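You operate a simulated robot arm through the tools that you are given. There is no shell and no other tool. Be economical: measure what you need, move in short steps, check, and stop when the job is done.

You are at the controls of a simulated robot arm. One attempt, no reset.

## Task
Brush the orange set's rail clean and fit the copper pad.
Fine: work the rail brush on the lane-side rail by the cover till no spatter is left and lay it back, then push the copper pad home between the lugs of the pad seat. The drive key stays off and the index pin in. Nip no finger at frames, clips or levers; drop, knock or topple nothing.

It is judged by the outcome, as a careful person would: the job done as asked, and still so three seconds after it is handed in. It fails if anything else is knocked over, pushed out of place, dropped, spilled or broken. A push-on lid holds only when it is set on centred and level and pressed home; a screw cap is set on level and turned clockwise until tight.

## Robot
A 6-joint arm with a two-finger parallel gripper on a trunk, on a base that drives. Base frame: it is fixed to the floor where the robot stands at the start and does not move with it; the origin is under the middle of the robot, x ahead of it, y to its left, z up. Lengths are in mm, angles in rad, forces in N, time in s.
With the tool pointing down near the work surface it reaches from about 320 to 700 mm from the robot's upright axis, wherever it stands. Its first joint turns from -2.897 to 2.897 rad. Places, roughly: something [0, 1100, 1200]; pad seat on the rail [-600, 1000, 1200]; blue mandrel handwheel [2200, 700, 900]; blue spindle lever [2100, 700, 1000]; blue hoop clip [2500, 900, 1300]; orange mandrel handwheel [0, 700, 900]; orange spindle lever [-100, 800, 1000]; orange hoop clip [300, 900, 1300]; green mandrel handwheel [-2200, 700, 900]; green spindle lever [-2300, 800, 1000]; green hoop clip [-1900, 900, 1300]; brass pad [5000, -1250, 750]. Payload 4.1 kg.
The tool frame sits at the grasp point between the pads (the TCP): z along the fingers, y along the line on which they close. The tips reach 23 mm beyond it. Largest opening 94 mm; finger width 38, thickness 10; the body of the gripper, 54 by 96 mm, starts 39 mm behind the TCP.
Orientation is told as [roll, pitch, yaw] about the base's x, y, z axes, in that order, counted from this pose: with the fingers straight down and closing along the base's y, the tool's x points along the base's -x, its y along +y and its z along -z.

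## Interface
- The arm moves only by the tool apply_moves. Its argument "plan" is a list that holds one entry, the list of rows, each a list of 7 numbers: the finger opening in mm, from 0 to 94, then the shift along the tool's x, y, z in mm, then the turn, a rotation vector about the tool's x, y, z in rad. In form: [[[gripper, tx, ty, tz, wx, wy, wz], ...]]. A call has 1 to 10 rows; each row is the pose to reach, as a shift and turn from the pose commanded when the call began, along the tool's axes at that moment. Each row takes 0.2 s and may step no farther than 50 mm and 0.15 rad from the row before; otherwise, or with a gripper value out of range, the whole call is refused. A pose out of reach is approached as far as the arm can. The call stops where the force on the tool passes 40 N (or 10 N more than at its start, if that is more) or the arm is blocked; 0.2 s more then pass. The fingers move at their own pace (about 45 mm/s each) and stop on an object; they squeeze with about 26 N. The grip force told is the motor's: it shows also when the fingers shut on nothing. Time passes only in rows, and 0.2 s behind the last, so rows that repeat a pose let the fingers close. It gives the time, the measured TCP pose, the force on the tool (base axes), the opening and the grip force at its end, in the units of the frame above (readings bear some noise).
- Cameras (640 x 400 px; columns grow to the right, rows downward): "scene" is now at [-3.2, 195.9, 1389.5]; the picture's right is [0.49, -0.87, 0.00], its down [-0.76, -0.43, -0.48] and it looks along [0.41, 0.24, -0.88] (base axes); focal length 214 px, centre (320, 200). "wrist" rides on the gripper at [86, 16, -74] in the tool frame; the picture's right is [-0.18, 0.98, 0.00], its down [-0.58, -0.11, -0.81] and it looks along [-0.79, -0.15, 0.59] (tool axes); focal length 243 px, centre (320, 200). There is no depth. A picture from a camera that has moved, and an enlarged one, comes with that camera's place and axes in the base frame and with its lens.
- get_image(camera): a new picture of that camera. No time passes.
- move_column(by): slides the trunk up (or, below 0, down) by that many mm; the arm and the scene camera ride with it, the base frame stays. It gives what a move gives, with no picture.
- steer(legs): drives the robot by 1 to 6 legs, each [ahead, turn to the left] in mm and rad, along the robot's own axes; the way and the turn of a leg run together, so that a leg with both is an arc; at most 1500 mm and 3.142 rad a leg. The arm and the cameras ride along, it lands a little off, and it stops where it bumps. It gives what a move gives.
- aim_head(pan, tilt): turns the head with the scene camera to pan (to the left, within 2.705 rad either way) and tilt (down, from -0.506 to 1.204), counted from straight ahead of the robot. It gives what a move gives.
- inspect(camera, box): a new picture of the part [left, top, right, bottom] of that camera's present view, enlarged. No time passes.
- sign_off(): hands the job in; it is judged then, once.

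Work in short steps. Places have to be worked out from the pictures, the camera data and where the tool is seen: move nearer, look again, correct. Check each grasp and each placing, and mend what went wrong. You have 120 turns and 98 pictures in all, those below and enlarged ones among them. Open the gripper and draw the arm clear of the work before you hand the job in, unless the task says otherwise; then end with one line.

The tools are called after "Emit:" as name(argument=value, ...) on one line, values as JSON. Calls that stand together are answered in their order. apply_moves: Moves the arm, as the interface text tells. Its arguments: {"type":"object","properties":{"plan":{"type":"array","items":{"type":"array","items":{"type":"array","items":{"type":"number"}}}}},"required":["plan"]} The other tools are called the same way: move_column (by) slides the trunk up or down; steer (legs) drives the base; aim_head (pan, tilt) turns the head that bears the scene camera; get_image (camera) takes a picture; inspect (camera, box) takes an enlarged picture of a part of a camera's view; sign_off () hands the job in.

At the start:

```text
time: 0.0
tcp_pos: [417.6, -50.9, 1049.8]
tcp_rot: [0.0, 0.0, -0.002]
contact_force: [0.4, -0.3, -0.3]
gripper_width: 94.1
gripper_force: 0.2
trunk travel left (down, up): [-375.0, 215.0]
robot x, y, heading: [-1.2, -1.3, 0.0]
head pan, tilt: [0.517, 1.073]
```

scene: 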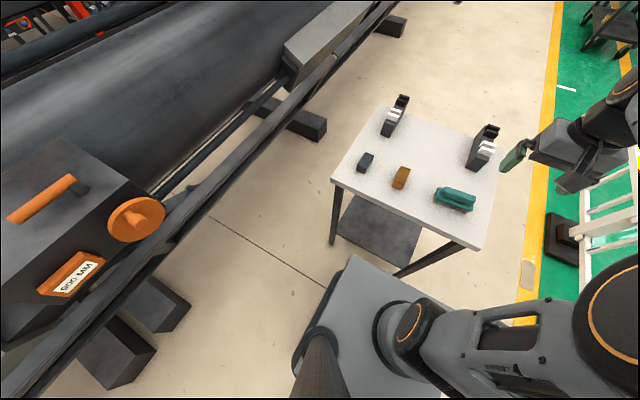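
wrist: 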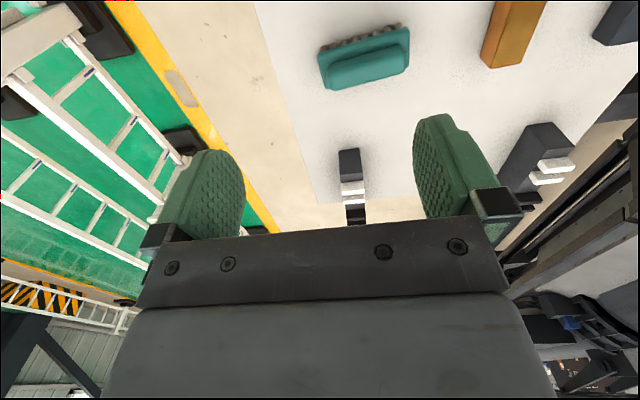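

The start view shows a table with a teal brush, a copper-coloured pad, a dark block and two black-and-white things, with the machine to the left. I turn the head to the left to see the machine and its rail.

Emit:
aim_head(pan=1.57, tilt=0.35)

Emit:
get_image(camera="scene")

Emit:
aim_head(pan=2.3, tilt=0.5)

Emit:
get_image(camera="scene")

Emit:
aim_head(pan=0.6, tilt=0.6)

Emit:
get_image(camera="scene")

```text
time: 1.3
tcp_pos: [416.7, -50.7, 1049.0]
tcp_rot: [0.0, -0.002, -0.001]
contact_force: [-0.8, 0.0, -0.7]
gripper_width: 93.9
gripper_force: 0.0
trunk travel left (down, up): [-375.0, 215.0]
robot x, y, heading: [-0.9, -2.0, -0.003]
head pan, tilt: [1.571, 0.351]
```

```text
95 pictures are left
camera scene: at [-59.6, 257.0, 1449.2], right [1.0, 0.0, 0.0], down [0.0, -0.34, -0.94], along [0.0, 0.94, -0.34], focal length 214 px, centre (320, 200)
```

scene: 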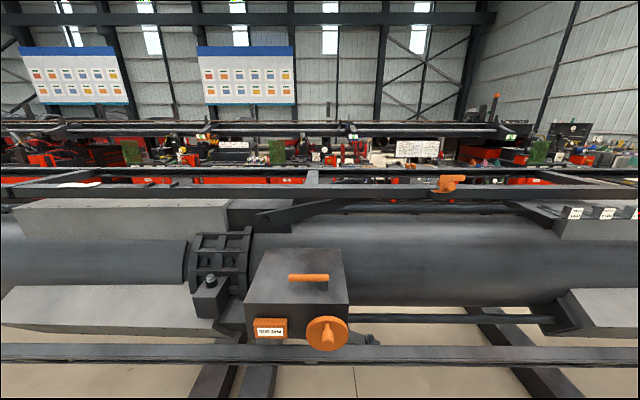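

```text
time: 2.4
tcp_pos: [417.0, -49.8, 1049.4]
tcp_rot: [-0.002, 0.0, -0.001]
contact_force: [-0.7, -0.1, -0.2]
gripper_width: 93.6
gripper_force: 0.1
trunk travel left (down, up): [-375.0, 215.0]
robot x, y, heading: [-1.9, -1.7, -0.005]
head pan, tilt: [2.3, 0.499]
```

```text
94 pictures are left
camera scene: at [-120.2, 231.7, 1435.6], right [0.75, 0.67, 0.0], down [0.32, -0.36, -0.88], along [-0.58, 0.66, -0.48], focal length 214 px, centre (320, 200)
```

scene: 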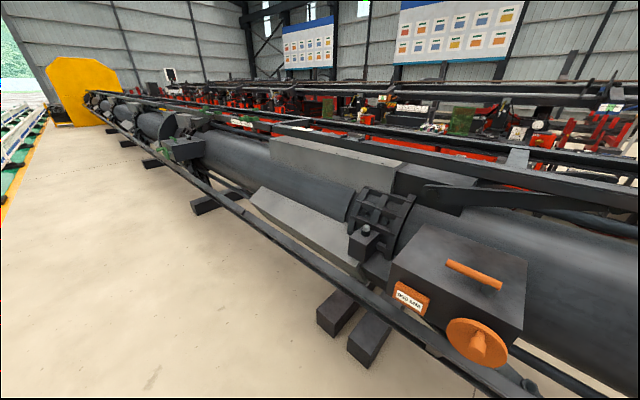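

```text
time: 4.1
tcp_pos: [418.2, -50.9, 1048.5]
tcp_rot: [0.0, 0.001, -0.002]
contact_force: [0.7, 0.3, -0.9]
gripper_width: 93.9
gripper_force: 0.1
trunk travel left (down, up): [-375.0, 215.0]
robot x, y, heading: [-2.3, 0.1, -0.0]
head pan, tilt: [0.6, 0.6]
```

```text
93 pictures are left
camera scene: at [13.3, 213.8, 1426.5], right [0.57, -0.82, 0.0], down [-0.47, -0.32, -0.83], along [0.68, 0.47, -0.56], focal length 214 px, centre (320, 200)
```

scene: 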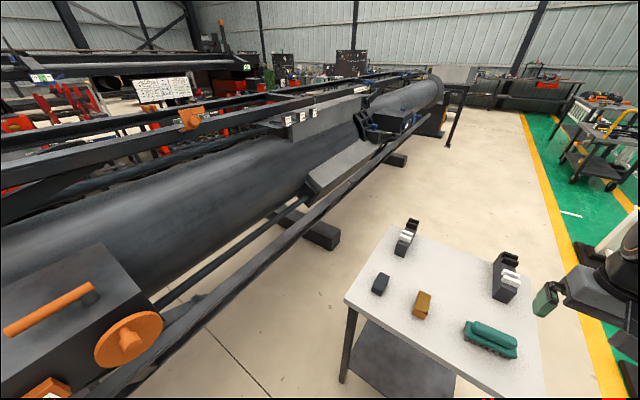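

The rail at about y 1000, z 1200 with the pad seat should be the upper near rail. I look closer at it from here.

Emit:
aim_head(pan=1.57, tilt=0.35)

Emit:
inspect(camera="scene", box=[0, 150, 320, 350])

Emit:
inspect(camera="scene", box=[240, 150, 560, 350])

```text
time: 5.4
tcp_pos: [417.2, -50.2, 1050.9]
tcp_rot: [0.001, 0.001, -0.002]
contact_force: [0.3, 0.9, 0.3]
gripper_width: 94.0
gripper_force: 0.0
trunk travel left (down, up): [-375.0, 215.0]
robot x, y, heading: [-3.0, -2.0, 0.006]
head pan, tilt: [1.571, 0.351]
```

```text
2.00 times, centred on (160, 250) of scene
camera zoom: at [-59.6, 257.0, 1449.3], right [1.0, 0.0, 0.0], down [0.0, -0.34, -0.94], along [0.0, 0.94, -0.34], focal length 429 px, centre (640, 100)
```

zoom: 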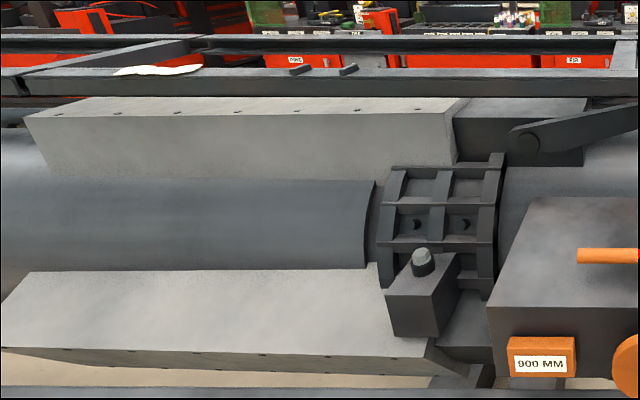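

```text
2.00 times, centred on (400, 250) of scene
camera zoom: at [-59.6, 257.0, 1449.3], right [1.0, 0.0, 0.0], down [0.0, -0.34, -0.94], along [0.0, 0.94, -0.34], focal length 429 px, centre (160, 100)
```

zoom: 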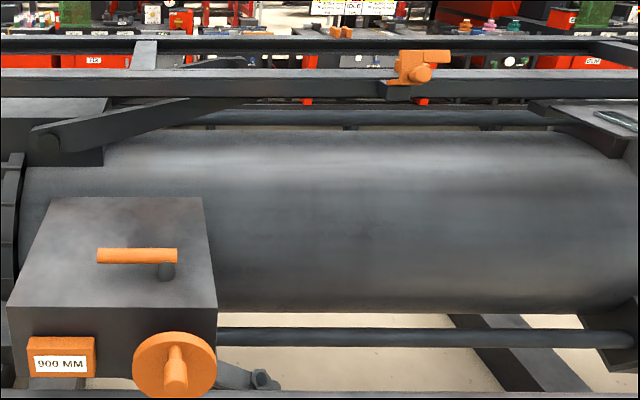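

On the rail I see two dark lugs (the seat, x about -670 to -585) and a white patch near x -920. Next I study the tools on the table.

Emit:
aim_head(pan=0.3, tilt=0.95)

Emit:
inspect(camera="scene", box=[200, 50, 440, 200])

Emit:
inspect(camera="wrist", box=[280, 0, 640, 225])

```text
time: 6.8
tcp_pos: [416.9, -49.3, 1049.4]
tcp_rot: [0.001, 0.0, -0.001]
contact_force: [0.6, 0.1, 0.0]
gripper_width: 93.9
gripper_force: 0.1
trunk travel left (down, up): [-375.0, 215.0]
robot x, y, heading: [-2.6, -2.1, 0.003]
head pan, tilt: [0.3, 0.949]
```

```text
2.67 times, centred on (320, 125) of scene
camera zoom: at [9.8, 185.4, 1398.1], right [0.3, -0.96, 0.0], down [-0.78, -0.24, -0.58], along [0.56, 0.17, -0.81], focal length 572 px, centre (320, 400)
```

zoom: 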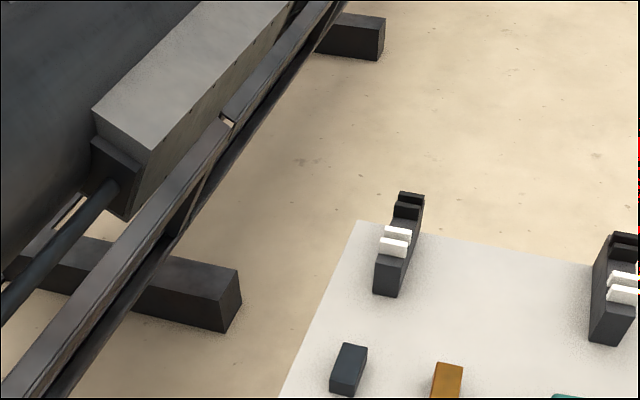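

```text
1.78 times, centred on (460, 112) of wrist
camera zoom: at [330.8, -34.2, 1123.8], right [0.19, 0.98, 0.0], down [0.58, -0.11, 0.81], along [0.79, -0.15, -0.59], focal length 431 px, centre (71, 356)
```

zoom: 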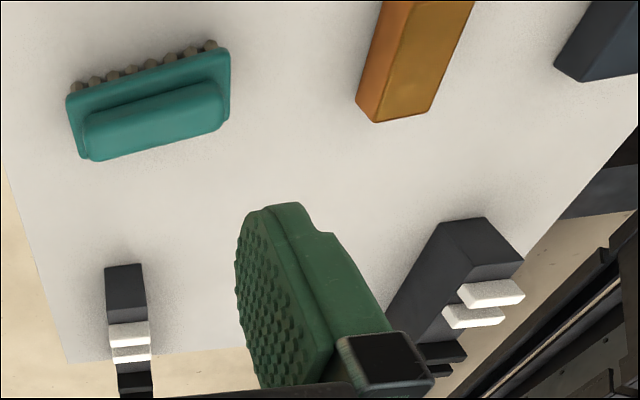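

The brush lies bristles down near (480, -6), its handle along y turned by about 0.1 rad. I turn the tool to close across the handle and hover above it.

Emit:
apply_moves(plan=[[[94, -6, 4, 8, 0, 0, 0.147], [94, -12, 8, 16, 0, 0, 0.294], [94, -18, 13, 24, 0, 0, 0.441], [94, -25, 17, 32, 0, 0, 0.588], [94, -31, 22, 40, 0, 0, 0.735], [94, -37, 26, 48, 0, 0, 0.882], [94, -44, 31, 56, 0, 0, 1.029], [94, -50, 35, 64, 0, 0, 1.176], [94, -56, 40, 72, 0, 0, 1.323], [94, -63, 44, 80, 0, 0, 1.47]]])

Emit:
get_image(camera="wrist")

Emit:
get_image(camera="scene")

```text
time: 9.0
tcp_pos: [482.3, -6.9, 969.9]
tcp_rot: [0.001, 0.0, -1.475]
contact_force: [0.6, 0.4, 0.3]
gripper_width: 94.2
gripper_force: 0.0
trunk travel left (down, up): [-375.0, 215.0]
robot x, y, heading: [1.0, -3.0, 0.001]
head pan, tilt: [0.3, 0.949]
```

```text
88 pictures are left
camera wrist: at [489.3, 81.1, 1043.5], right [1.0, -0.09, 0.0], down [-0.05, -0.59, 0.81], along [-0.07, -0.8, -0.59], focal length 243 px, centre (320, 200)
```

wrist: 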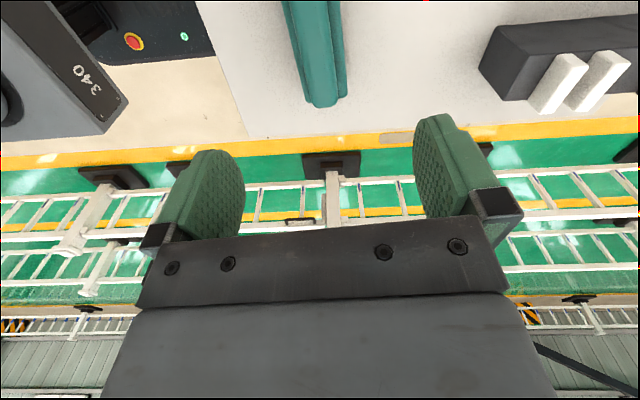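

```text
87 pictures are left
camera scene: at [9.8, 185.4, 1398.1], right [0.3, -0.96, 0.0], down [-0.78, -0.24, -0.58], along [0.56, 0.17, -0.81], focal length 214 px, centre (320, 200)
```

scene: 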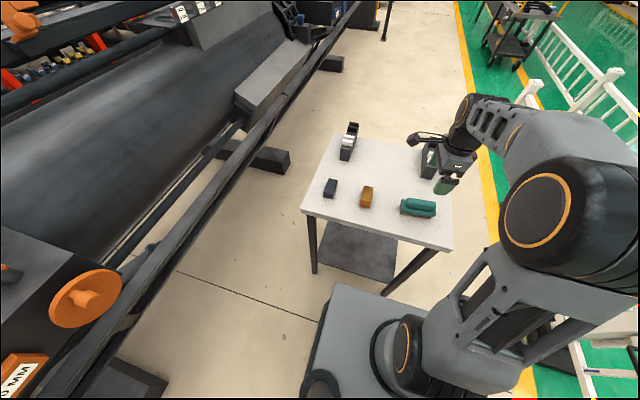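

I zoom both views on the brush to refine its place and width.

Emit:
inspect(camera="wrist", box=[240, 0, 400, 120])

Emit:
inspect(camera="scene", box=[310, 150, 470, 250])

```text
3.33 times, centred on (320, 60) of wrist
camera zoom: at [489.3, 81.1, 1043.5], right [1.0, -0.09, 0.0], down [-0.05, -0.59, 0.81], along [-0.07, -0.8, -0.59], focal length 809 px, centre (320, 667)
```

zoom: 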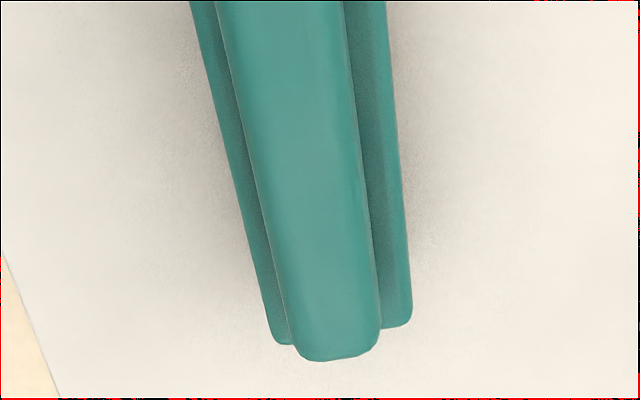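

```text
4.00 times, centred on (390, 200) of scene
camera zoom: at [9.8, 185.4, 1398.1], right [0.3, -0.96, 0.0], down [-0.78, -0.24, -0.58], along [0.56, 0.17, -0.81], focal length 858 px, centre (40, 200)
```

zoom: 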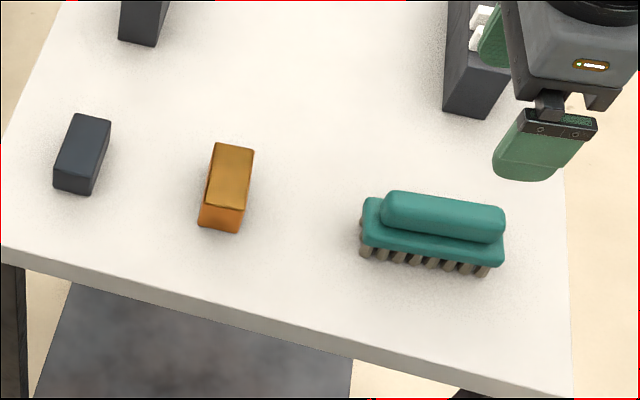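

Handle centre is about (480, -8), 25 mm wide, ~98 long; the tool is lined up. I lower to tips about z 830 with a narrower opening and look.

Emit:
apply_moves(plan=[[[60, 0, 2, 40, 0, 0, 0], [60, 0, 0, 80, 0, 0, 0], [60, 0, -2, 110, 0, 0, 0]]])

Emit:
inspect(camera="scene", box=[350, 140, 510, 240])

Emit:
get_image(camera="wrist")

```text
time: 9.8
tcp_pos: [479.7, -7.9, 859.1]
tcp_rot: [0.0, 0.0, -1.469]
contact_force: [0.2, -1.2, 0.0]
gripper_width: 60.0
gripper_force: 0.1
trunk travel left (down, up): [-375.0, 215.0]
robot x, y, heading: [-0.4, -2.1, -0.002]
head pan, tilt: [0.3, 0.949]
```

```text
4.00 times, centred on (430, 190) of scene
camera zoom: at [9.9, 185.4, 1398.1], right [0.3, -0.96, 0.0], down [-0.78, -0.24, -0.58], along [0.56, 0.17, -0.81], focal length 858 px, centre (-120, 240)
```

zoom: 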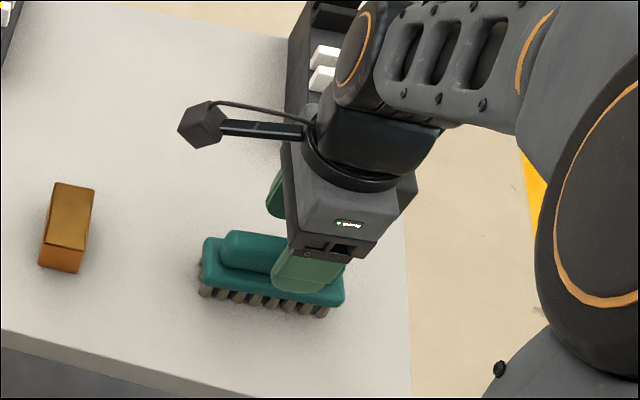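

```text
83 pictures are left
camera wrist: at [487.4, 79.1, 933.1], right [1.0, -0.09, 0.0], down [-0.05, -0.59, 0.81], along [-0.07, -0.8, -0.59], focal length 243 px, centre (320, 200)
```

wrist: 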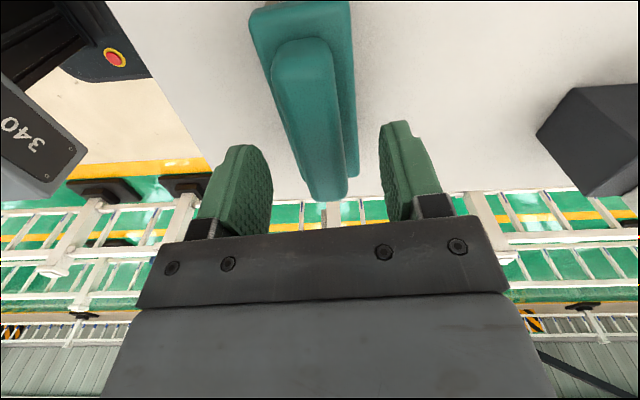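

The fingers straddle the handle but the tips are still a little above its top. I go down another 24 mm and look from the side.

Emit:
apply_moves(plan=[[[60, 0, 0, 12, 0, 0, 0], [60, 0, 0, 24, 0, 0, 0]]])

Emit:
inspect(camera="scene", box=[380, 180, 460, 230])

```text
time: 10.4
tcp_pos: [479.5, -6.3, 836.1]
tcp_rot: [0.0, -0.001, -1.472]
contact_force: [-0.3, 0.0, 0.0]
gripper_width: 59.9
gripper_force: 0.0
trunk travel left (down, up): [-375.0, 215.0]
robot x, y, heading: [0.6, -2.1, -0.001]
head pan, tilt: [0.3, 0.949]
```

```text
8.00 times, centred on (420, 205) of scene
camera zoom: at [9.8, 185.4, 1398.1], right [0.3, -0.96, 0.0], down [-0.78, -0.24, -0.58], along [0.56, 0.17, -0.81], focal length 1716 px, centre (-480, 160)
```

zoom: 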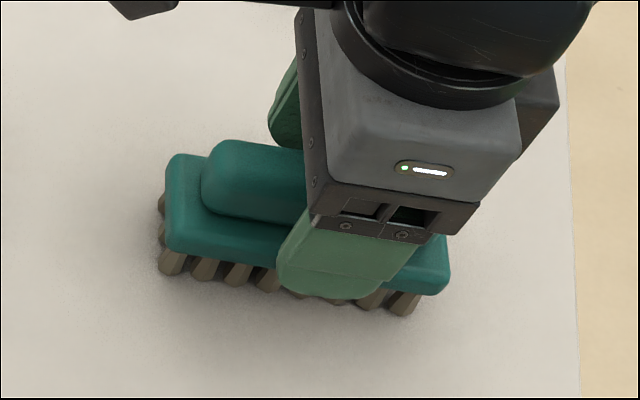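

Tips (z 813) are just above the brush block's top (~810), flanking the handle. I close the fingers on the handle.

Emit:
apply_moves(plan=[[[15, 0, 0, 0, 0, 0, 0], [15, 0, 0, 0, 0, 0, 0], [15, 0, 0, 0, 0, 0, 0], [15, 0, 0, 0, 0, 0, 0]]])

Emit:
inspect(camera="scene", box=[380, 180, 460, 230])

```text
time: 11.4
tcp_pos: [478.2, -7.4, 836.2]
tcp_rot: [0.0, 0.001, -1.472]
contact_force: [-0.3, 0.2, 0.3]
gripper_width: 44.5
gripper_force: 25.8
trunk travel left (down, up): [-375.0, 215.0]
robot x, y, heading: [0.7, -4.2, 0.001]
head pan, tilt: [0.3, 0.949]
```

```text
8.00 times, centred on (420, 205) of scene
camera zoom: at [9.9, 185.4, 1398.1], right [0.3, -0.96, 0.0], down [-0.78, -0.24, -0.58], along [0.56, 0.17, -0.81], focal length 1716 px, centre (-480, 160)
```

zoom: 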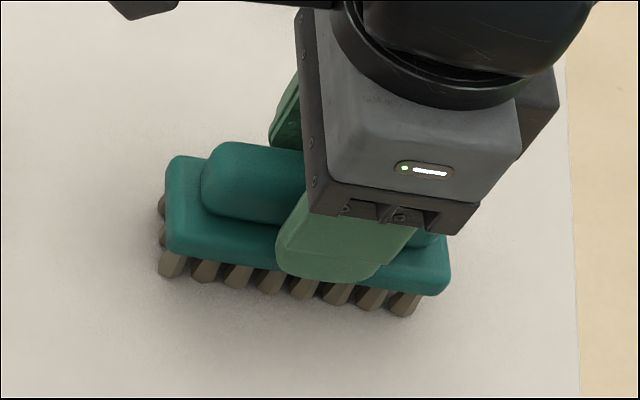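

The fingers stopped at 44.5 mm, so they hold the block's edge, a shallow grip. I open, rise 5 mm and close on the handle itself.

Emit:
apply_moves(plan=[[[60, 0, 0, 0, 0, 0, 0], [60, 0, 0, 0, 0, 0, 0], [60, 0, 0, -5, 0, 0, 0], [15, 0, 0, -5, 0, 0, 0], [15, 0, 0, -5, 0, 0, 0], [15, 0, 0, -5, 0, 0, 0], [15, 0, 0, -5, 0, 0, 0], [15, 0, 0, -5, 0, 0, 0]]])

Emit:
inspect(camera="scene", box=[380, 180, 460, 230])

```text
time: 13.2
tcp_pos: [478.8, -6.0, 840.4]
tcp_rot: [-0.001, -0.001, -1.472]
contact_force: [0.2, 1.0, -0.6]
gripper_width: 25.7
gripper_force: 26.2
trunk travel left (down, up): [-375.0, 215.0]
robot x, y, heading: [-1.3, -2.6, 0.001]
head pan, tilt: [0.3, 0.949]
```

```text
8.00 times, centred on (420, 205) of scene
camera zoom: at [9.8, 185.4, 1398.1], right [0.3, -0.96, 0.0], down [-0.78, -0.24, -0.58], along [0.56, 0.17, -0.81], focal length 1716 px, centre (-480, 160)
```

zoom: 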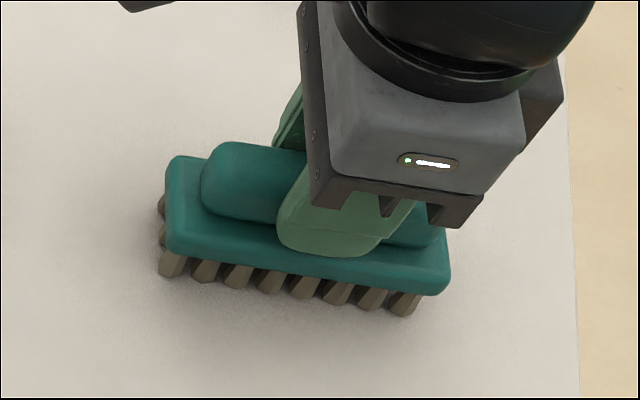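

Now a firm grip at 25.7 mm on the handle. I lift straight up in steps and check.

Emit:
apply_moves(plan=[[[15, 0, 0, -30, 0, 0, 0], [15, 0, 0, -80, 0, 0, 0], [15, 0, 0, -130, 0, 0, 0], [15, 0, 0, -180, 0, 0, 0], [15, 0, 0, -220, 0, 0, 0]]])

Emit:
get_image(camera="scene")

Emit:
get_image(camera="wrist")

```text
time: 14.4
tcp_pos: [477.3, -6.2, 1064.7]
tcp_rot: [0.001, -0.002, -1.472]
contact_force: [0.3, -0.3, -0.3]
gripper_width: 25.5
gripper_force: 25.8
trunk travel left (down, up): [-375.0, 215.0]
robot x, y, heading: [0.1, -2.9, -0.004]
head pan, tilt: [0.3, 0.949]
```

```text
79 pictures are left
camera scene: at [9.9, 185.4, 1398.1], right [0.3, -0.96, 0.0], down [-0.78, -0.24, -0.58], along [0.56, 0.17, -0.81], focal length 214 px, centre (320, 200)
```

scene: 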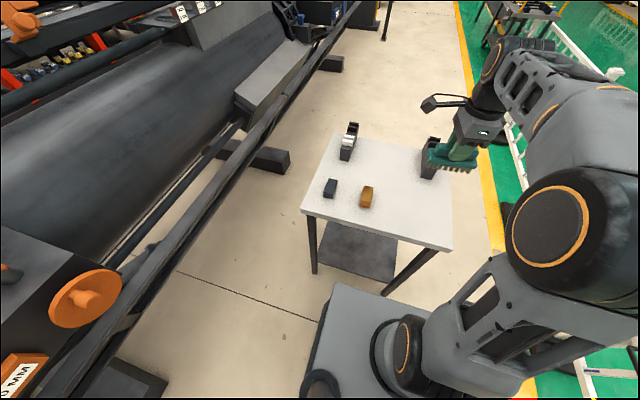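

```text
78 pictures are left
camera wrist: at [484.5, 81.7, 1137.6], right [1.0, -0.09, 0.0], down [-0.05, -0.59, 0.81], along [-0.07, -0.8, -0.59], focal length 243 px, centre (320, 200)
```

wrist: 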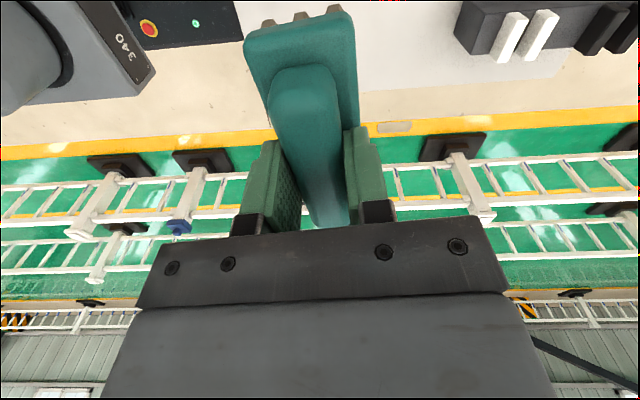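

The brush is held well. I back away from the table, then reverse in a slant to stand parallel to the machine near x -800, y 330.

Emit:
steer(legs=[[-300, 0], [0, -0.58], [-600, 0], [0, 0.58]])

Emit:
aim_head(pan=1.8, tilt=0.4)

Emit:
get_image(camera="scene")

Emit:
aim_head(pan=1.57, tilt=1.1)

Emit:
get_image(camera="scene")

```text
time: 22.6
tcp_pos: [-326.6, 317.1, 1063.2]
tcp_rot: [-0.001, 0.0, -1.46]
contact_force: [-0.6, 0.1, -2.4]
gripper_width: 25.6
gripper_force: 26.2
trunk travel left (down, up): [-375.0, 215.0]
robot x, y, heading: [-799.9, 313.7, 0.014]
head pan, tilt: [0.3, 0.949]
```

```text
time: 24.2
tcp_pos: [-326.3, 316.9, 1062.7]
tcp_rot: [0.0, 0.0, -1.459]
contact_force: [-0.4, 0.7, -0.5]
gripper_width: 25.6
gripper_force: 25.9
trunk travel left (down, up): [-375.0, 215.0]
robot x, y, heading: [-802.5, 317.2, 0.014]
head pan, tilt: [1.799, 0.4]
```

```text
77 pictures are left
camera scene: at [-887.3, 570.7, 1444.7], right [0.97, 0.24, 0.0], down [0.09, -0.38, -0.92], along [-0.22, 0.89, -0.39], focal length 214 px, centre (320, 200)
```

scene: 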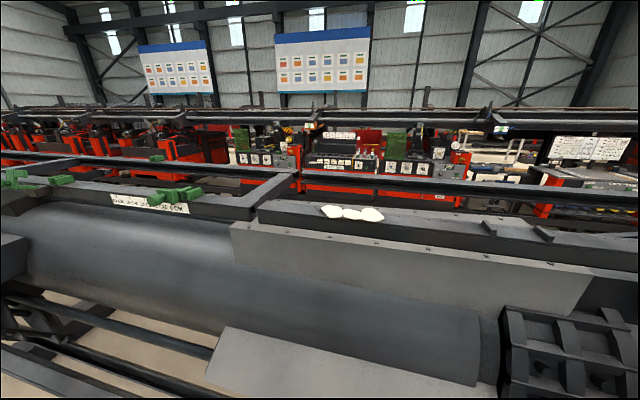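

```text
time: 25.3
tcp_pos: [-325.7, 316.6, 1063.3]
tcp_rot: [0.001, -0.002, -1.459]
contact_force: [-0.3, 0.3, -0.6]
gripper_width: 25.3
gripper_force: 26.3
trunk travel left (down, up): [-375.0, 215.0]
robot x, y, heading: [-808.1, 314.5, 0.013]
head pan, tilt: [1.571, 1.1]
```

```text
76 pictures are left
camera scene: at [-866.0, 543.9, 1387.9], right [1.0, 0.01, 0.0], down [0.01, -0.89, -0.45], along [-0.01, 0.45, -0.89], focal length 214 px, centre (320, 200)
```

scene: 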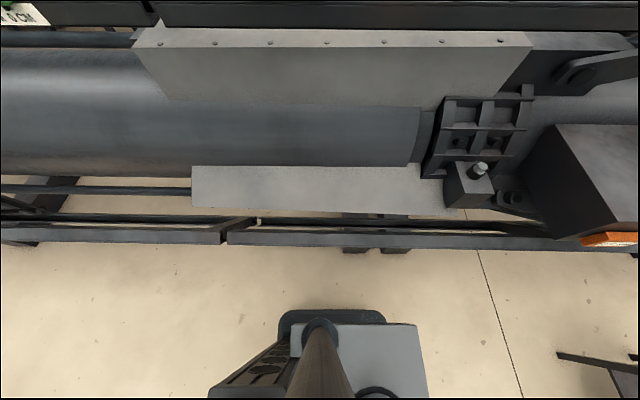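

The white spatter (three blobs) sits on the upper near rail at about (-925, 1002, 1234) beside the sheet cover; the base has ~130 mm to the low rail. I shift ~75 mm nearer with a gentle back-and-forth and raise the trunk.

Emit:
steer(legs=[[0, -0.21], [-380, 0], [0, 0.2], [390, 0]])

Emit:
move_column(by=200)

Emit:
aim_head(pan=1.57, tilt=0.8)

Emit:
get_image(camera="scene")

```text
time: 31.2
tcp_pos: [-293.0, 387.1, 1064.1]
tcp_rot: [-0.002, 0.001, -1.466]
contact_force: [0.5, 0.6, -1.4]
gripper_width: 25.7
gripper_force: 25.9
trunk travel left (down, up): [-375.0, 215.0]
robot x, y, heading: [-769.7, 389.9, 0.005]
head pan, tilt: [1.571, 1.1]
```

```text
time: 33.4
tcp_pos: [-292.0, 387.9, 1263.9]
tcp_rot: [0.0, 0.0, -1.465]
contact_force: [0.0, -0.7, -0.4]
gripper_width: 25.8
gripper_force: 26.1
trunk travel left (down, up): [-575.0, 15.0]
robot x, y, heading: [-769.9, 392.9, 0.003]
head pan, tilt: [1.571, 1.1]
```

```text
time: 34.2
tcp_pos: [-292.9, 388.0, 1263.5]
tcp_rot: [0.0, 0.0, -1.465]
contact_force: [0.2, 0.5, -2.5]
gripper_width: 25.5
gripper_force: 25.8
trunk travel left (down, up): [-575.0, 15.0]
robot x, y, heading: [-770.6, 387.4, 0.006]
head pan, tilt: [1.571, 0.799]
```

```text
75 pictures are left
camera scene: at [-830.9, 635.6, 1609.6], right [1.0, 0.01, 0.0], down [0.0, -0.72, -0.7], along [0.0, 0.7, -0.72], focal length 214 px, centre (320, 200)
```

scene: 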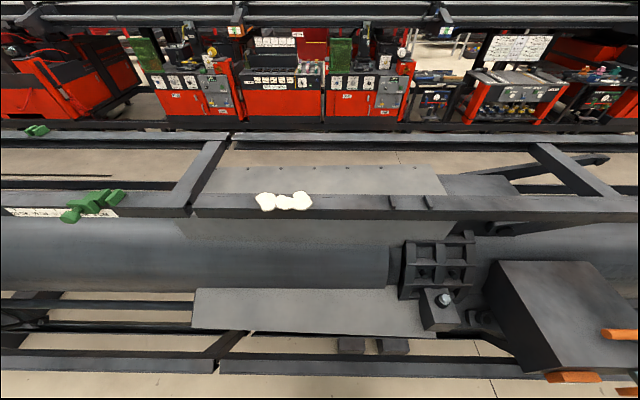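

Emit:
inspect(camera="scene", box=[220, 150, 380, 250])

Emit:
inspect(camera="scene", box=[350, 160, 478, 240])

```text
4.00 times, centred on (300, 200) of scene
camera zoom: at [-830.9, 635.6, 1609.6], right [1.0, 0.01, 0.0], down [0.0, -0.72, -0.7], along [0.0, 0.7, -0.72], focal length 858 px, centre (400, 200)
```

zoom: 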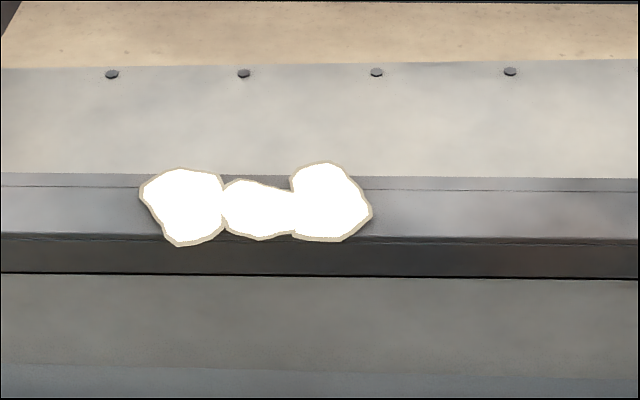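

```text
5.00 times, centred on (414, 200) of scene
camera zoom: at [-830.9, 635.6, 1609.6], right [1.0, 0.01, 0.0], down [0.0, -0.72, -0.7], along [0.0, 0.7, -0.72], focal length 1072 px, centre (-150, 200)
```

zoom: 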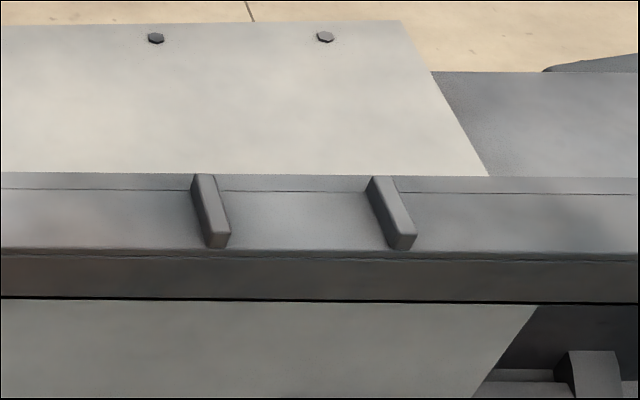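

The rail top is at about z 1226, y 979–1028; spatter x -990 to -848; seat gap x about -649 to -574. Before swinging the arm I check where the robot's own mast and body stand.

Emit:
aim_head(pan=0.3, tilt=1.2)

Emit:
get_image(camera="scene")

Emit:
aim_head(pan=-0.8, tilt=1.2)

Emit:
get_image(camera="scene")

```text
time: 35.6
tcp_pos: [-291.3, 388.9, 1263.1]
tcp_rot: [-0.001, 0.001, -1.466]
contact_force: [-0.3, 0.0, -1.7]
gripper_width: 25.6
gripper_force: 25.9
trunk travel left (down, up): [-575.0, 15.0]
robot x, y, heading: [-769.8, 390.9, 0.006]
head pan, tilt: [0.3, 1.201]
```

```text
72 pictures are left
camera scene: at [-777.1, 571.9, 1581.9], right [0.3, -0.95, 0.0], down [-0.89, -0.28, -0.36], along [0.35, 0.11, -0.93], focal length 214 px, centre (320, 200)
```

scene: 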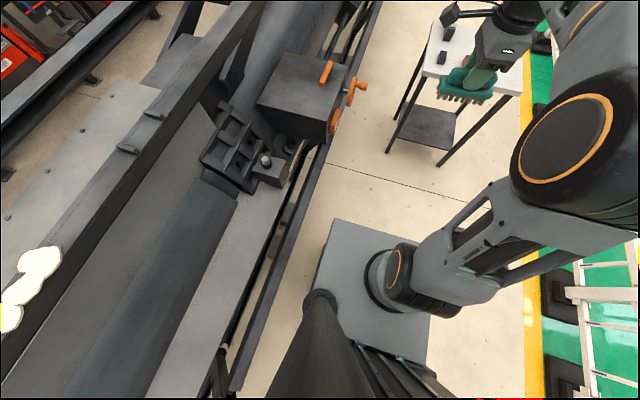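

```text
time: 37.0
tcp_pos: [-292.5, 387.7, 1263.8]
tcp_rot: [0.0, 0.0, -1.466]
contact_force: [-0.9, 0.2, -1.3]
gripper_width: 25.7
gripper_force: 26.1
trunk travel left (down, up): [-575.0, 15.0]
robot x, y, heading: [-770.2, 389.9, 0.006]
head pan, tilt: [-0.799, 1.201]
```

```text
71 pictures are left
camera scene: at [-791.2, 515.2, 1581.9], right [-0.71, -0.7, 0.0], down [-0.65, 0.66, -0.36], along [0.25, -0.26, -0.93], focal length 214 px, centre (320, 200)
```

scene: 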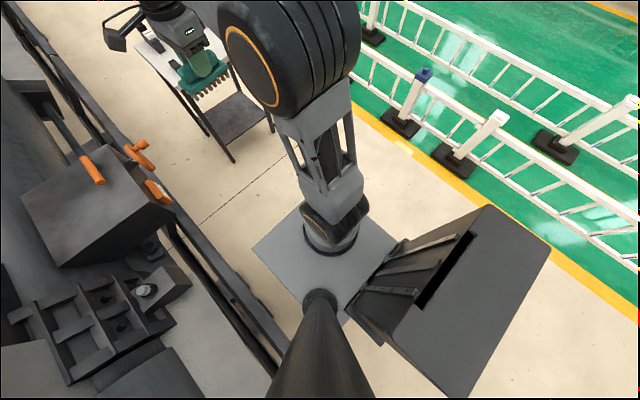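

The head mast stands on the robot's left, so the arm would foul it there. I turn the robot about, well away from the machine, to face -x and have the rail on its right side.

Emit:
steer(legs=[[0, -0.5], [600, 0], [0, -3.138], [590, 0], [0, 0.495]])

Emit:
aim_head(pan=-1.57, tilt=0.9)

Emit:
get_image(camera="scene")

```text
time: 53.5
tcp_pos: [-1218.1, 386.0, 1263.2]
tcp_rot: [0.0, 0.0, 1.66]
contact_force: [0.4, -0.9, -1.0]
gripper_width: 25.7
gripper_force: 26.0
trunk travel left (down, up): [-575.0, 15.0]
robot x, y, heading: [-742.9, 376.5, 3.135]
head pan, tilt: [-0.799, 1.201]
```

```text
time: 54.6
tcp_pos: [-1218.9, 386.1, 1264.2]
tcp_rot: [0.001, 0.001, 1.66]
contact_force: [0.4, 0.7, -1.1]
gripper_width: 25.8
gripper_force: 26.1
trunk travel left (down, up): [-575.0, 15.0]
robot x, y, heading: [-741.6, 380.5, 3.127]
head pan, tilt: [-1.571, 0.901]
```

```text
70 pictures are left
camera scene: at [-681.9, 284.5, 1601.7], right [1.0, -0.01, 0.0], down [-0.01, -0.78, -0.62], along [0.01, 0.62, -0.78], focal length 214 px, centre (320, 200)
```

scene: 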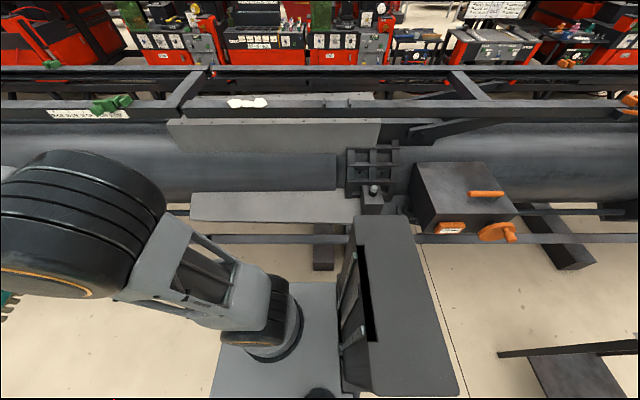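

The robot now has the rail on its right with the reach about 650 mm. I swing the arm toward the rail, rising to z ~1340 and turning the brush toward the rail's direction.

Emit:
apply_moves(plan=[[[15, -38, -25, -8, 0, 0, 0.14], [15, -76, -50, -16, 0, 0, 0.28], [15, -114, -75, -24, 0, 0, 0.42], [15, -152, -100, -32, 0, 0, 0.56], [15, -190, -125, -40, 0, 0, 0.7], [15, -227, -150, -48, 0, 0, 0.84], [15, -265, -175, -56, 0, 0, 0.98], [15, -303, -200, -64, 0, 0, 1.12], [15, -341, -225, -72, 0, 0, 1.26], [15, -379, -250, -80, 0, 0, 1.4]]])

Emit:
get_image(camera="scene")

```text
time: 56.8
tcp_pos: [-1001.6, 785.4, 1347.5]
tcp_rot: [0.001, 0.002, 0.256]
contact_force: [0.4, 0.0, -1.6]
gripper_width: 25.5
gripper_force: 26.3
trunk travel left (down, up): [-575.0, 15.0]
robot x, y, heading: [-737.5, 375.8, 3.127]
head pan, tilt: [-1.571, 0.901]
```

```text
69 pictures are left
camera scene: at [-681.6, 285.9, 1601.8], right [1.0, -0.01, 0.0], down [-0.01, -0.78, -0.62], along [0.01, 0.62, -0.78], focal length 214 px, centre (320, 200)
```

scene: 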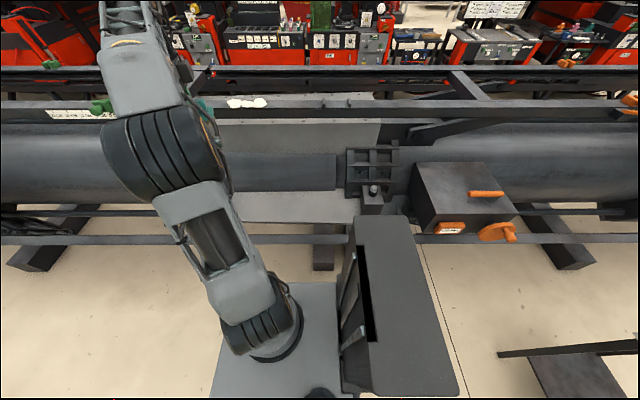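

Brush still held. I continue over the spatter at (-920, 1003), squaring the yaw to the rail, still 60 mm above.

Emit:
apply_moves(plan=[[[15, -27, 38, 0, 0, 0, 0.052], [15, -54, 76, 0, 0, 0, 0.104], [15, -81, 114, 0, 0, 0, 0.156], [15, -108, 152, 0, 0, 0, 0.208], [15, -134, 190, 0, 0, 0, 0.256]]])

Emit:
get_image(camera="scene")

Emit:
get_image(camera="wrist")

```text
time: 58.0
tcp_pos: [-916.4, 928.3, 1297.7]
tcp_rot: [0.001, 0.0, 0.017]
contact_force: [-0.5, 0.1, -1.6]
gripper_width: 25.6
gripper_force: 26.6
out of reach, approached as far as the arm can: row 3, 4, 5
trunk travel left (down, up): [-575.0, 15.0]
robot x, y, heading: [-736.6, 378.7, 3.134]
head pan, tilt: [-1.571, 0.901]
```

```text
68 pictures are left
camera scene: at [-681.7, 285.2, 1601.8], right [1.0, -0.01, 0.0], down [-0.01, -0.78, -0.62], along [0.01, 0.62, -0.78], focal length 214 px, centre (320, 200)
```

scene: 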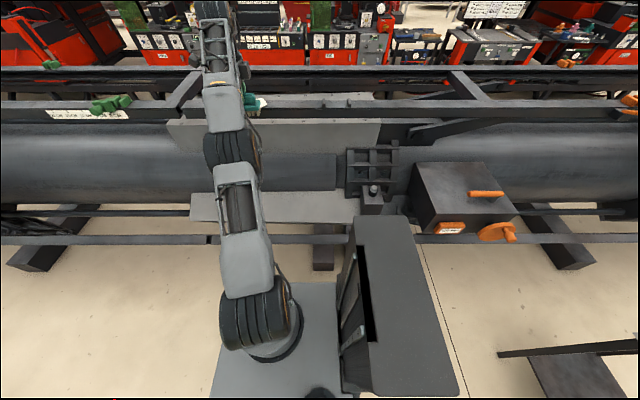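

```text
67 pictures are left
camera wrist: at [-1003.9, 944.1, 1371.2], right [0.17, 0.99, 0.0], down [0.58, -0.1, 0.81], along [0.8, -0.14, -0.59], focal length 243 px, centre (320, 200)
```

wrist: 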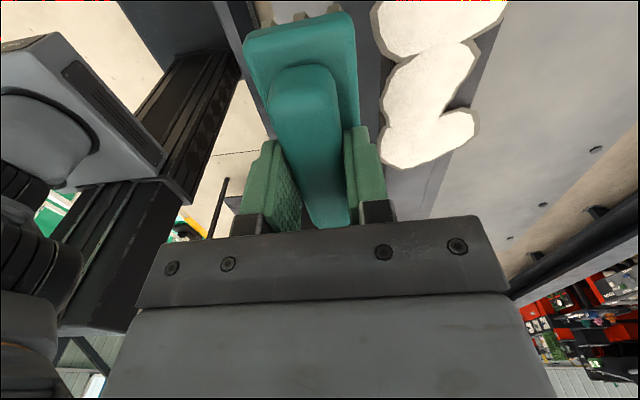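

At that height the arm ran out of reach. I draw it back and up, then shift the robot about 90 mm nearer to the rail and to x ≈ -890.

Emit:
apply_moves(plan=[[[15, 0, 0, -20, 0, 0, 0], [15, 0, -45, -30, 0, 0, 0], [15, 0, -90, -50, 0, 0, 0], [15, 0, -130, -55, 0, 0, 0], [15, 0, -170, -55, 0, 0, 0]]])

Emit:
steer(legs=[[0, -0.3], [300, 0], [0, 0.3], [-140, 0]])

Emit:
get_image(camera="scene")

```text
time: 59.2
tcp_pos: [-916.1, 755.1, 1352.6]
tcp_rot: [0.002, -0.001, 0.005]
contact_force: [0.4, -0.2, -1.2]
gripper_width: 25.6
gripper_force: 26.4
out of reach, approached as far as the arm can: row 1
trunk travel left (down, up): [-575.0, 15.0]
robot x, y, heading: [-740.9, 381.1, 3.128]
head pan, tilt: [-1.571, 0.901]
```

```text
time: 64.1
tcp_pos: [-1069.1, 849.2, 1353.3]
tcp_rot: [0.0, -0.001, 0.009]
contact_force: [0.9, 0.0, -0.9]
gripper_width: 25.9
gripper_force: 25.7
trunk travel left (down, up): [-575.0, 15.0]
robot x, y, heading: [-891.2, 467.8, 3.132]
head pan, tilt: [-1.571, 0.901]
```

```text
66 pictures are left
camera scene: at [-831.4, 377.3, 1601.7], right [1.0, -0.01, 0.0], down [-0.01, -0.78, -0.62], along [0.0, 0.62, -0.78], focal length 214 px, centre (320, 200)
```

scene: 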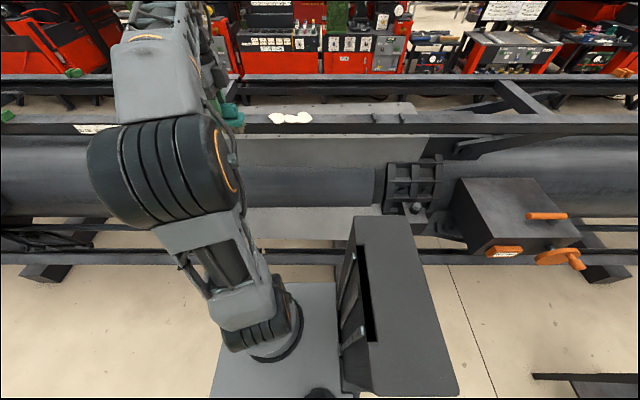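

The robot is now at (-891, 468). I move the brush over the spatter centre (-920, 1000) at z ≈ 1330.

Emit:
apply_moves(plan=[[[15, -35, 30, 0, 0, 0, 0], [15, -70, 60, 5, 0, 0, 0], [15, -105, 90, 10, 0, 0, 0], [15, -130, 120, 15, 0, 0, 0.005], [15, -149, 151, 23, 0, 0, 0.009]]])

Emit:
get_image(camera="wrist")

Emit:
inspect(camera="scene", box=[200, 60, 400, 185])

```text
time: 65.3
tcp_pos: [-920.5, 1000.6, 1326.8]
tcp_rot: [0.0, 0.0, 0.001]
contact_force: [-0.5, -0.9, -1.3]
gripper_width: 25.7
gripper_force: 25.5
trunk travel left (down, up): [-575.0, 15.0]
robot x, y, heading: [-892.4, 469.8, 3.134]
head pan, tilt: [-1.571, 0.901]
```

```text
65 pictures are left
camera wrist: at [-1007.5, 1016.5, 1401.9], right [0.18, 0.98, 0.0], down [0.58, -0.11, 0.81], along [0.79, -0.15, -0.59], focal length 243 px, centre (320, 200)
```

wrist: 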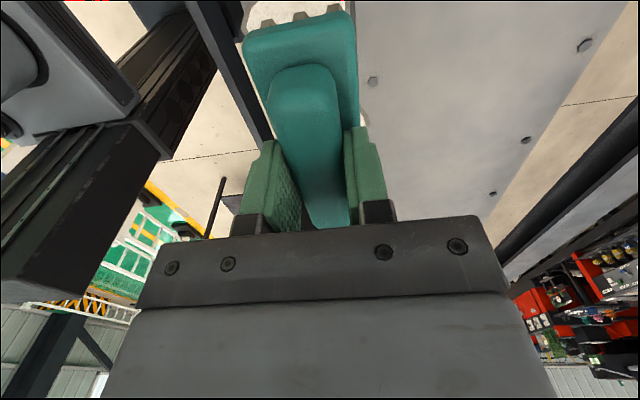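

```text
3.20 times, centred on (300, 122) of scene
camera zoom: at [-832.3, 378.8, 1601.9], right [1.0, -0.01, 0.0], down [0.0, -0.78, -0.62], along [0.0, 0.62, -0.78], focal length 686 px, centre (384, 448)
```

zoom: 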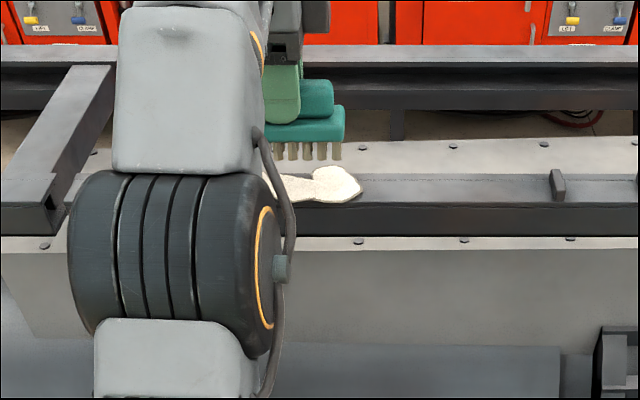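

The brush hangs over the spatter, aligned. I lower gently until the bristles touch.

Emit:
apply_moves(plan=[[[15, 0, 0, 12, 0, 0, 0], [15, 0, 0, 22, 0, 0, 0], [15, 0, 0, 30, 0, 0, 0], [15, 0, 0, 36, 0, 0, 0]]])

Emit:
inspect(camera="scene", box=[240, 80, 340, 143])

```text
time: 66.3
tcp_pos: [-920.9, 999.7, 1292.3]
tcp_rot: [0.0, -0.001, 0.001]
contact_force: [0.7, 1.5, -0.5]
gripper_width: 25.6
gripper_force: 25.5
trunk travel left (down, up): [-575.0, 15.0]
robot x, y, heading: [-893.7, 473.1, 3.142]
head pan, tilt: [-1.571, 0.901]
```

```text
6.35 times, centred on (290, 112) of scene
camera zoom: at [-832.5, 377.5, 1601.8], right [1.0, -0.01, 0.0], down [0.0, -0.78, -0.62], along [0.0, 0.62, -0.78], focal length 1362 px, centre (510, 762)
```

zoom: 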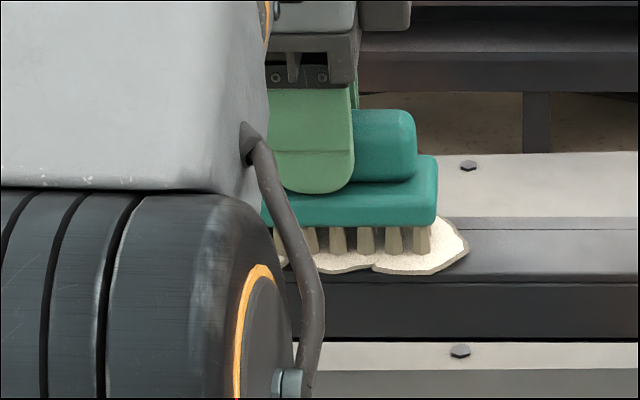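

Bristles are nearly on the spatter. I creep down a few more millimetres watching force.

Emit:
apply_moves(plan=[[[15, 0, 0, 2, 0, 0, 0], [15, 0, 0, 4, 0, 0, 0]]])

Emit:
apply_moves(plan=[[[15, 0, 0, 1.5, 0, 0, 0], [15, 0, 0, 3, 0, 0, 0]]])

```text
time: 66.9
tcp_pos: [-920.9, 1000.7, 1291.2]
tcp_rot: [0.004, 0.001, 0.001]
contact_force: [1.5, 4.8, 16.9]
gripper_width: 25.8
gripper_force: 26.1
trunk travel left (down, up): [-575.0, 15.0]
robot x, y, heading: [-890.2, 470.3, 3.14]
head pan, tilt: [-1.571, 0.901]
```

```text
time: 67.5
tcp_pos: [-921.0, 1000.2, 1289.0]
tcp_rot: [0.005, -0.002, 0.0]
contact_force: [0.9, 4.0, 26.9]
gripper_width: 25.3
gripper_force: 25.6
trunk travel left (down, up): [-575.0, 15.0]
robot x, y, heading: [-892.0, 467.2, 3.137]
head pan, tilt: [-1.571, 0.901]
```

Contact at TCP z ≈ 1290, 27 N. I ease by 3 mm and make strokes along the rail, ±45 mm.

Emit:
apply_moves(plan=[[[15, 0, 0, -3, 0, 0, 0], [15, 15, 0, -3, 0, 0, 0], [15, 35, 0, -3, 0, 0, 0], [15, 50, 0, -3, 0, 0, 0], [15, 25, 0, -3, 0, 0, 0], [15, 0, 0, -3, 0, 0, 0], [15, -25, 0, -3, 0, 0, 0], [15, -50, 0, -3, 0, 0, 0], [15, -25, 0, -3, 0, 0, 0], [15, 0, 0, -3, 0, 0, 0]]])

Emit:
inspect(camera="scene", box=[240, 80, 340, 143])

```text
time: 69.7
tcp_pos: [-922.4, 1000.3, 1289.4]
tcp_rot: [0.0, 0.001, 0.0]
contact_force: [-1.3, -0.2, -1.4]
gripper_width: 25.9
gripper_force: 25.9
trunk travel left (down, up): [-575.0, 15.0]
robot x, y, heading: [-892.3, 467.9, 3.135]
head pan, tilt: [-1.571, 0.901]
```

```text
6.35 times, centred on (290, 112) of scene
camera zoom: at [-832.9, 377.4, 1601.6], right [1.0, -0.01, 0.0], down [0.0, -0.78, -0.62], along [0.0, 0.62, -0.78], focal length 1362 px, centre (510, 762)
```

zoom: 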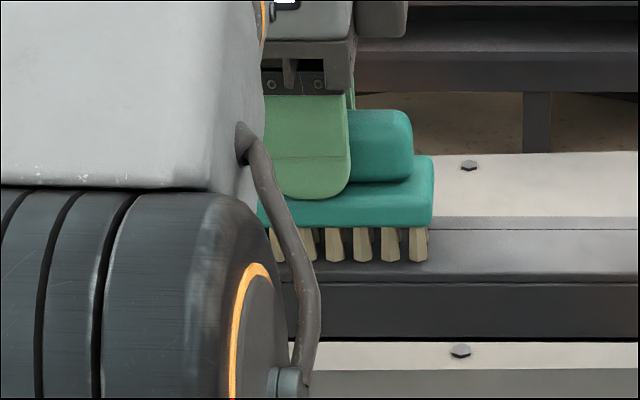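

The right-hand spatter is gone; force is now zero, so the spatter's thickness has been worn off. I lift and draw back to see the whole patch.

Emit:
apply_moves(plan=[[[15, 0, 0, -30, 0, 0, 0], [15, 0, -20, -55, 0, 0, 0], [15, 40, -60, -60, 0, 0, 0], [15, 80, -100, -60, 0, 0, 0], [15, 120, -130, -60, 0, 0, 0]]])

Emit:
inspect(camera="scene", box=[200, 80, 360, 180])

Emit:
get_image(camera="wrist")

```text
refused: row 3 steps farther than a row can; nothing moved
```

```text
4.00 times, centred on (280, 130) of scene
camera zoom: at [-832.9, 377.4, 1601.6], right [1.0, -0.01, 0.0], down [0.0, -0.78, -0.62], along [0.0, 0.62, -0.78], focal length 858 px, centre (480, 480)
```

zoom: 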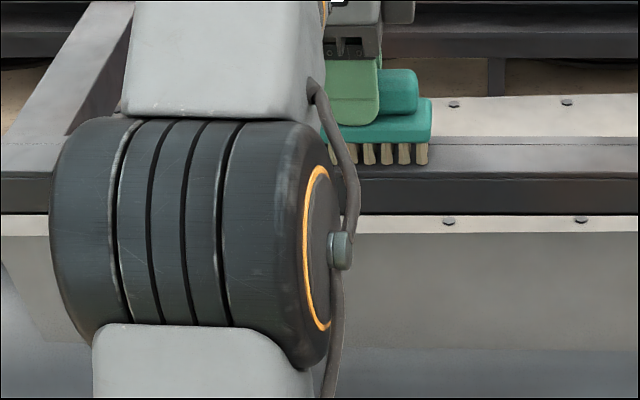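

```text
60 pictures are left
camera wrist: at [-1009.4, 1016.1, 1363.5], right [0.18, 0.98, 0.0], down [0.58, -0.11, 0.81], along [0.79, -0.15, -0.59], focal length 243 px, centre (320, 200)
```

wrist: 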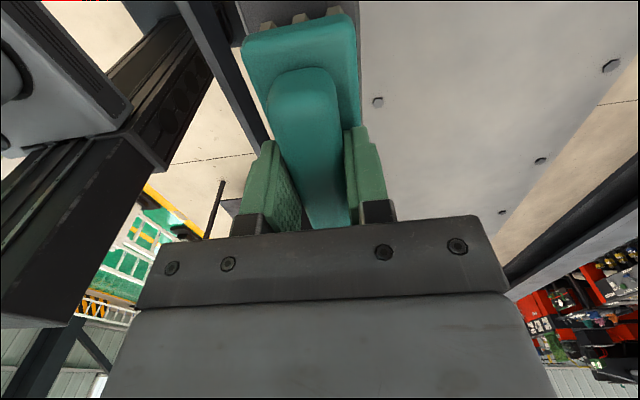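

The move was refused for a step too long, so I repeat it with smaller steps: up 60 mm, then sideways and back.

Emit:
apply_moves(plan=[[[15, 0, 0, -30, 0, 0, 0], [15, 0, -10, -60, 0, 0, 0], [15, 0, -50, -60, 0, 0, 0], [15, 0, -90, -60, 0, 0, 0], [15, 30, -125, -60, 0, 0, 0], [15, 70, -145, -60, 0, 0, 0], [15, 110, -160, -60, 0, 0, 0]]])

Emit:
inspect(camera="scene", box=[200, 80, 360, 180])

```text
time: 71.3
tcp_pos: [-1035.4, 840.5, 1348.2]
tcp_rot: [-0.001, 0.001, -0.001]
contact_force: [0.1, 0.0, -1.2]
gripper_width: 25.9
gripper_force: 26.0
trunk travel left (down, up): [-575.0, 15.0]
robot x, y, heading: [-896.7, 467.5, 3.132]
head pan, tilt: [-1.571, 0.901]
```

```text
4.00 times, centred on (280, 130) of scene
camera zoom: at [-833.0, 377.1, 1601.7], right [1.0, -0.01, 0.0], down [0.0, -0.78, -0.62], along [0.0, 0.62, -0.78], focal length 858 px, centre (480, 480)
```

zoom: 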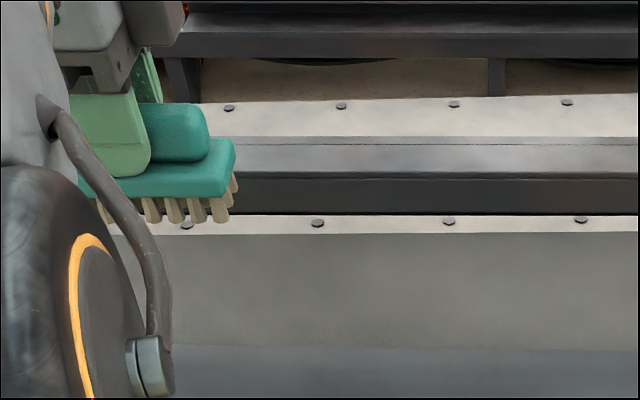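

The rail is clean over the full patch. I swing the arm back in front of the robot into the carrying pose.

Emit:
apply_moves(plan=[[[15, 33, -36, 0, 0, 0, -0.149], [15, 66, -72, 0, 0, 0, -0.298], [15, 99, -108, 0, 0, 0, -0.447], [15, 132, -144, 0, 0, 0, -0.596], [15, 165, -180, 0, 0, 0, -0.745], [15, 198, -216, 0, 0, 0, -0.894], [15, 231, -252, 0, 0, 0, -1.043], [15, 264, -288, 0, 0, 0, -1.192], [15, 297, -324, 0, 0, 0, -1.341], [15, 330, -360, 0, 0, 0, -1.49]]])

```text
time: 73.5
tcp_pos: [-1363.9, 480.4, 1349.0]
tcp_rot: [0.0, 0.0, 1.493]
contact_force: [0.2, 0.6, -1.2]
gripper_width: 25.5
gripper_force: 25.8
trunk travel left (down, up): [-575.0, 15.0]
robot x, y, heading: [-891.1, 468.8, 3.131]
head pan, tilt: [-1.571, 0.901]
```

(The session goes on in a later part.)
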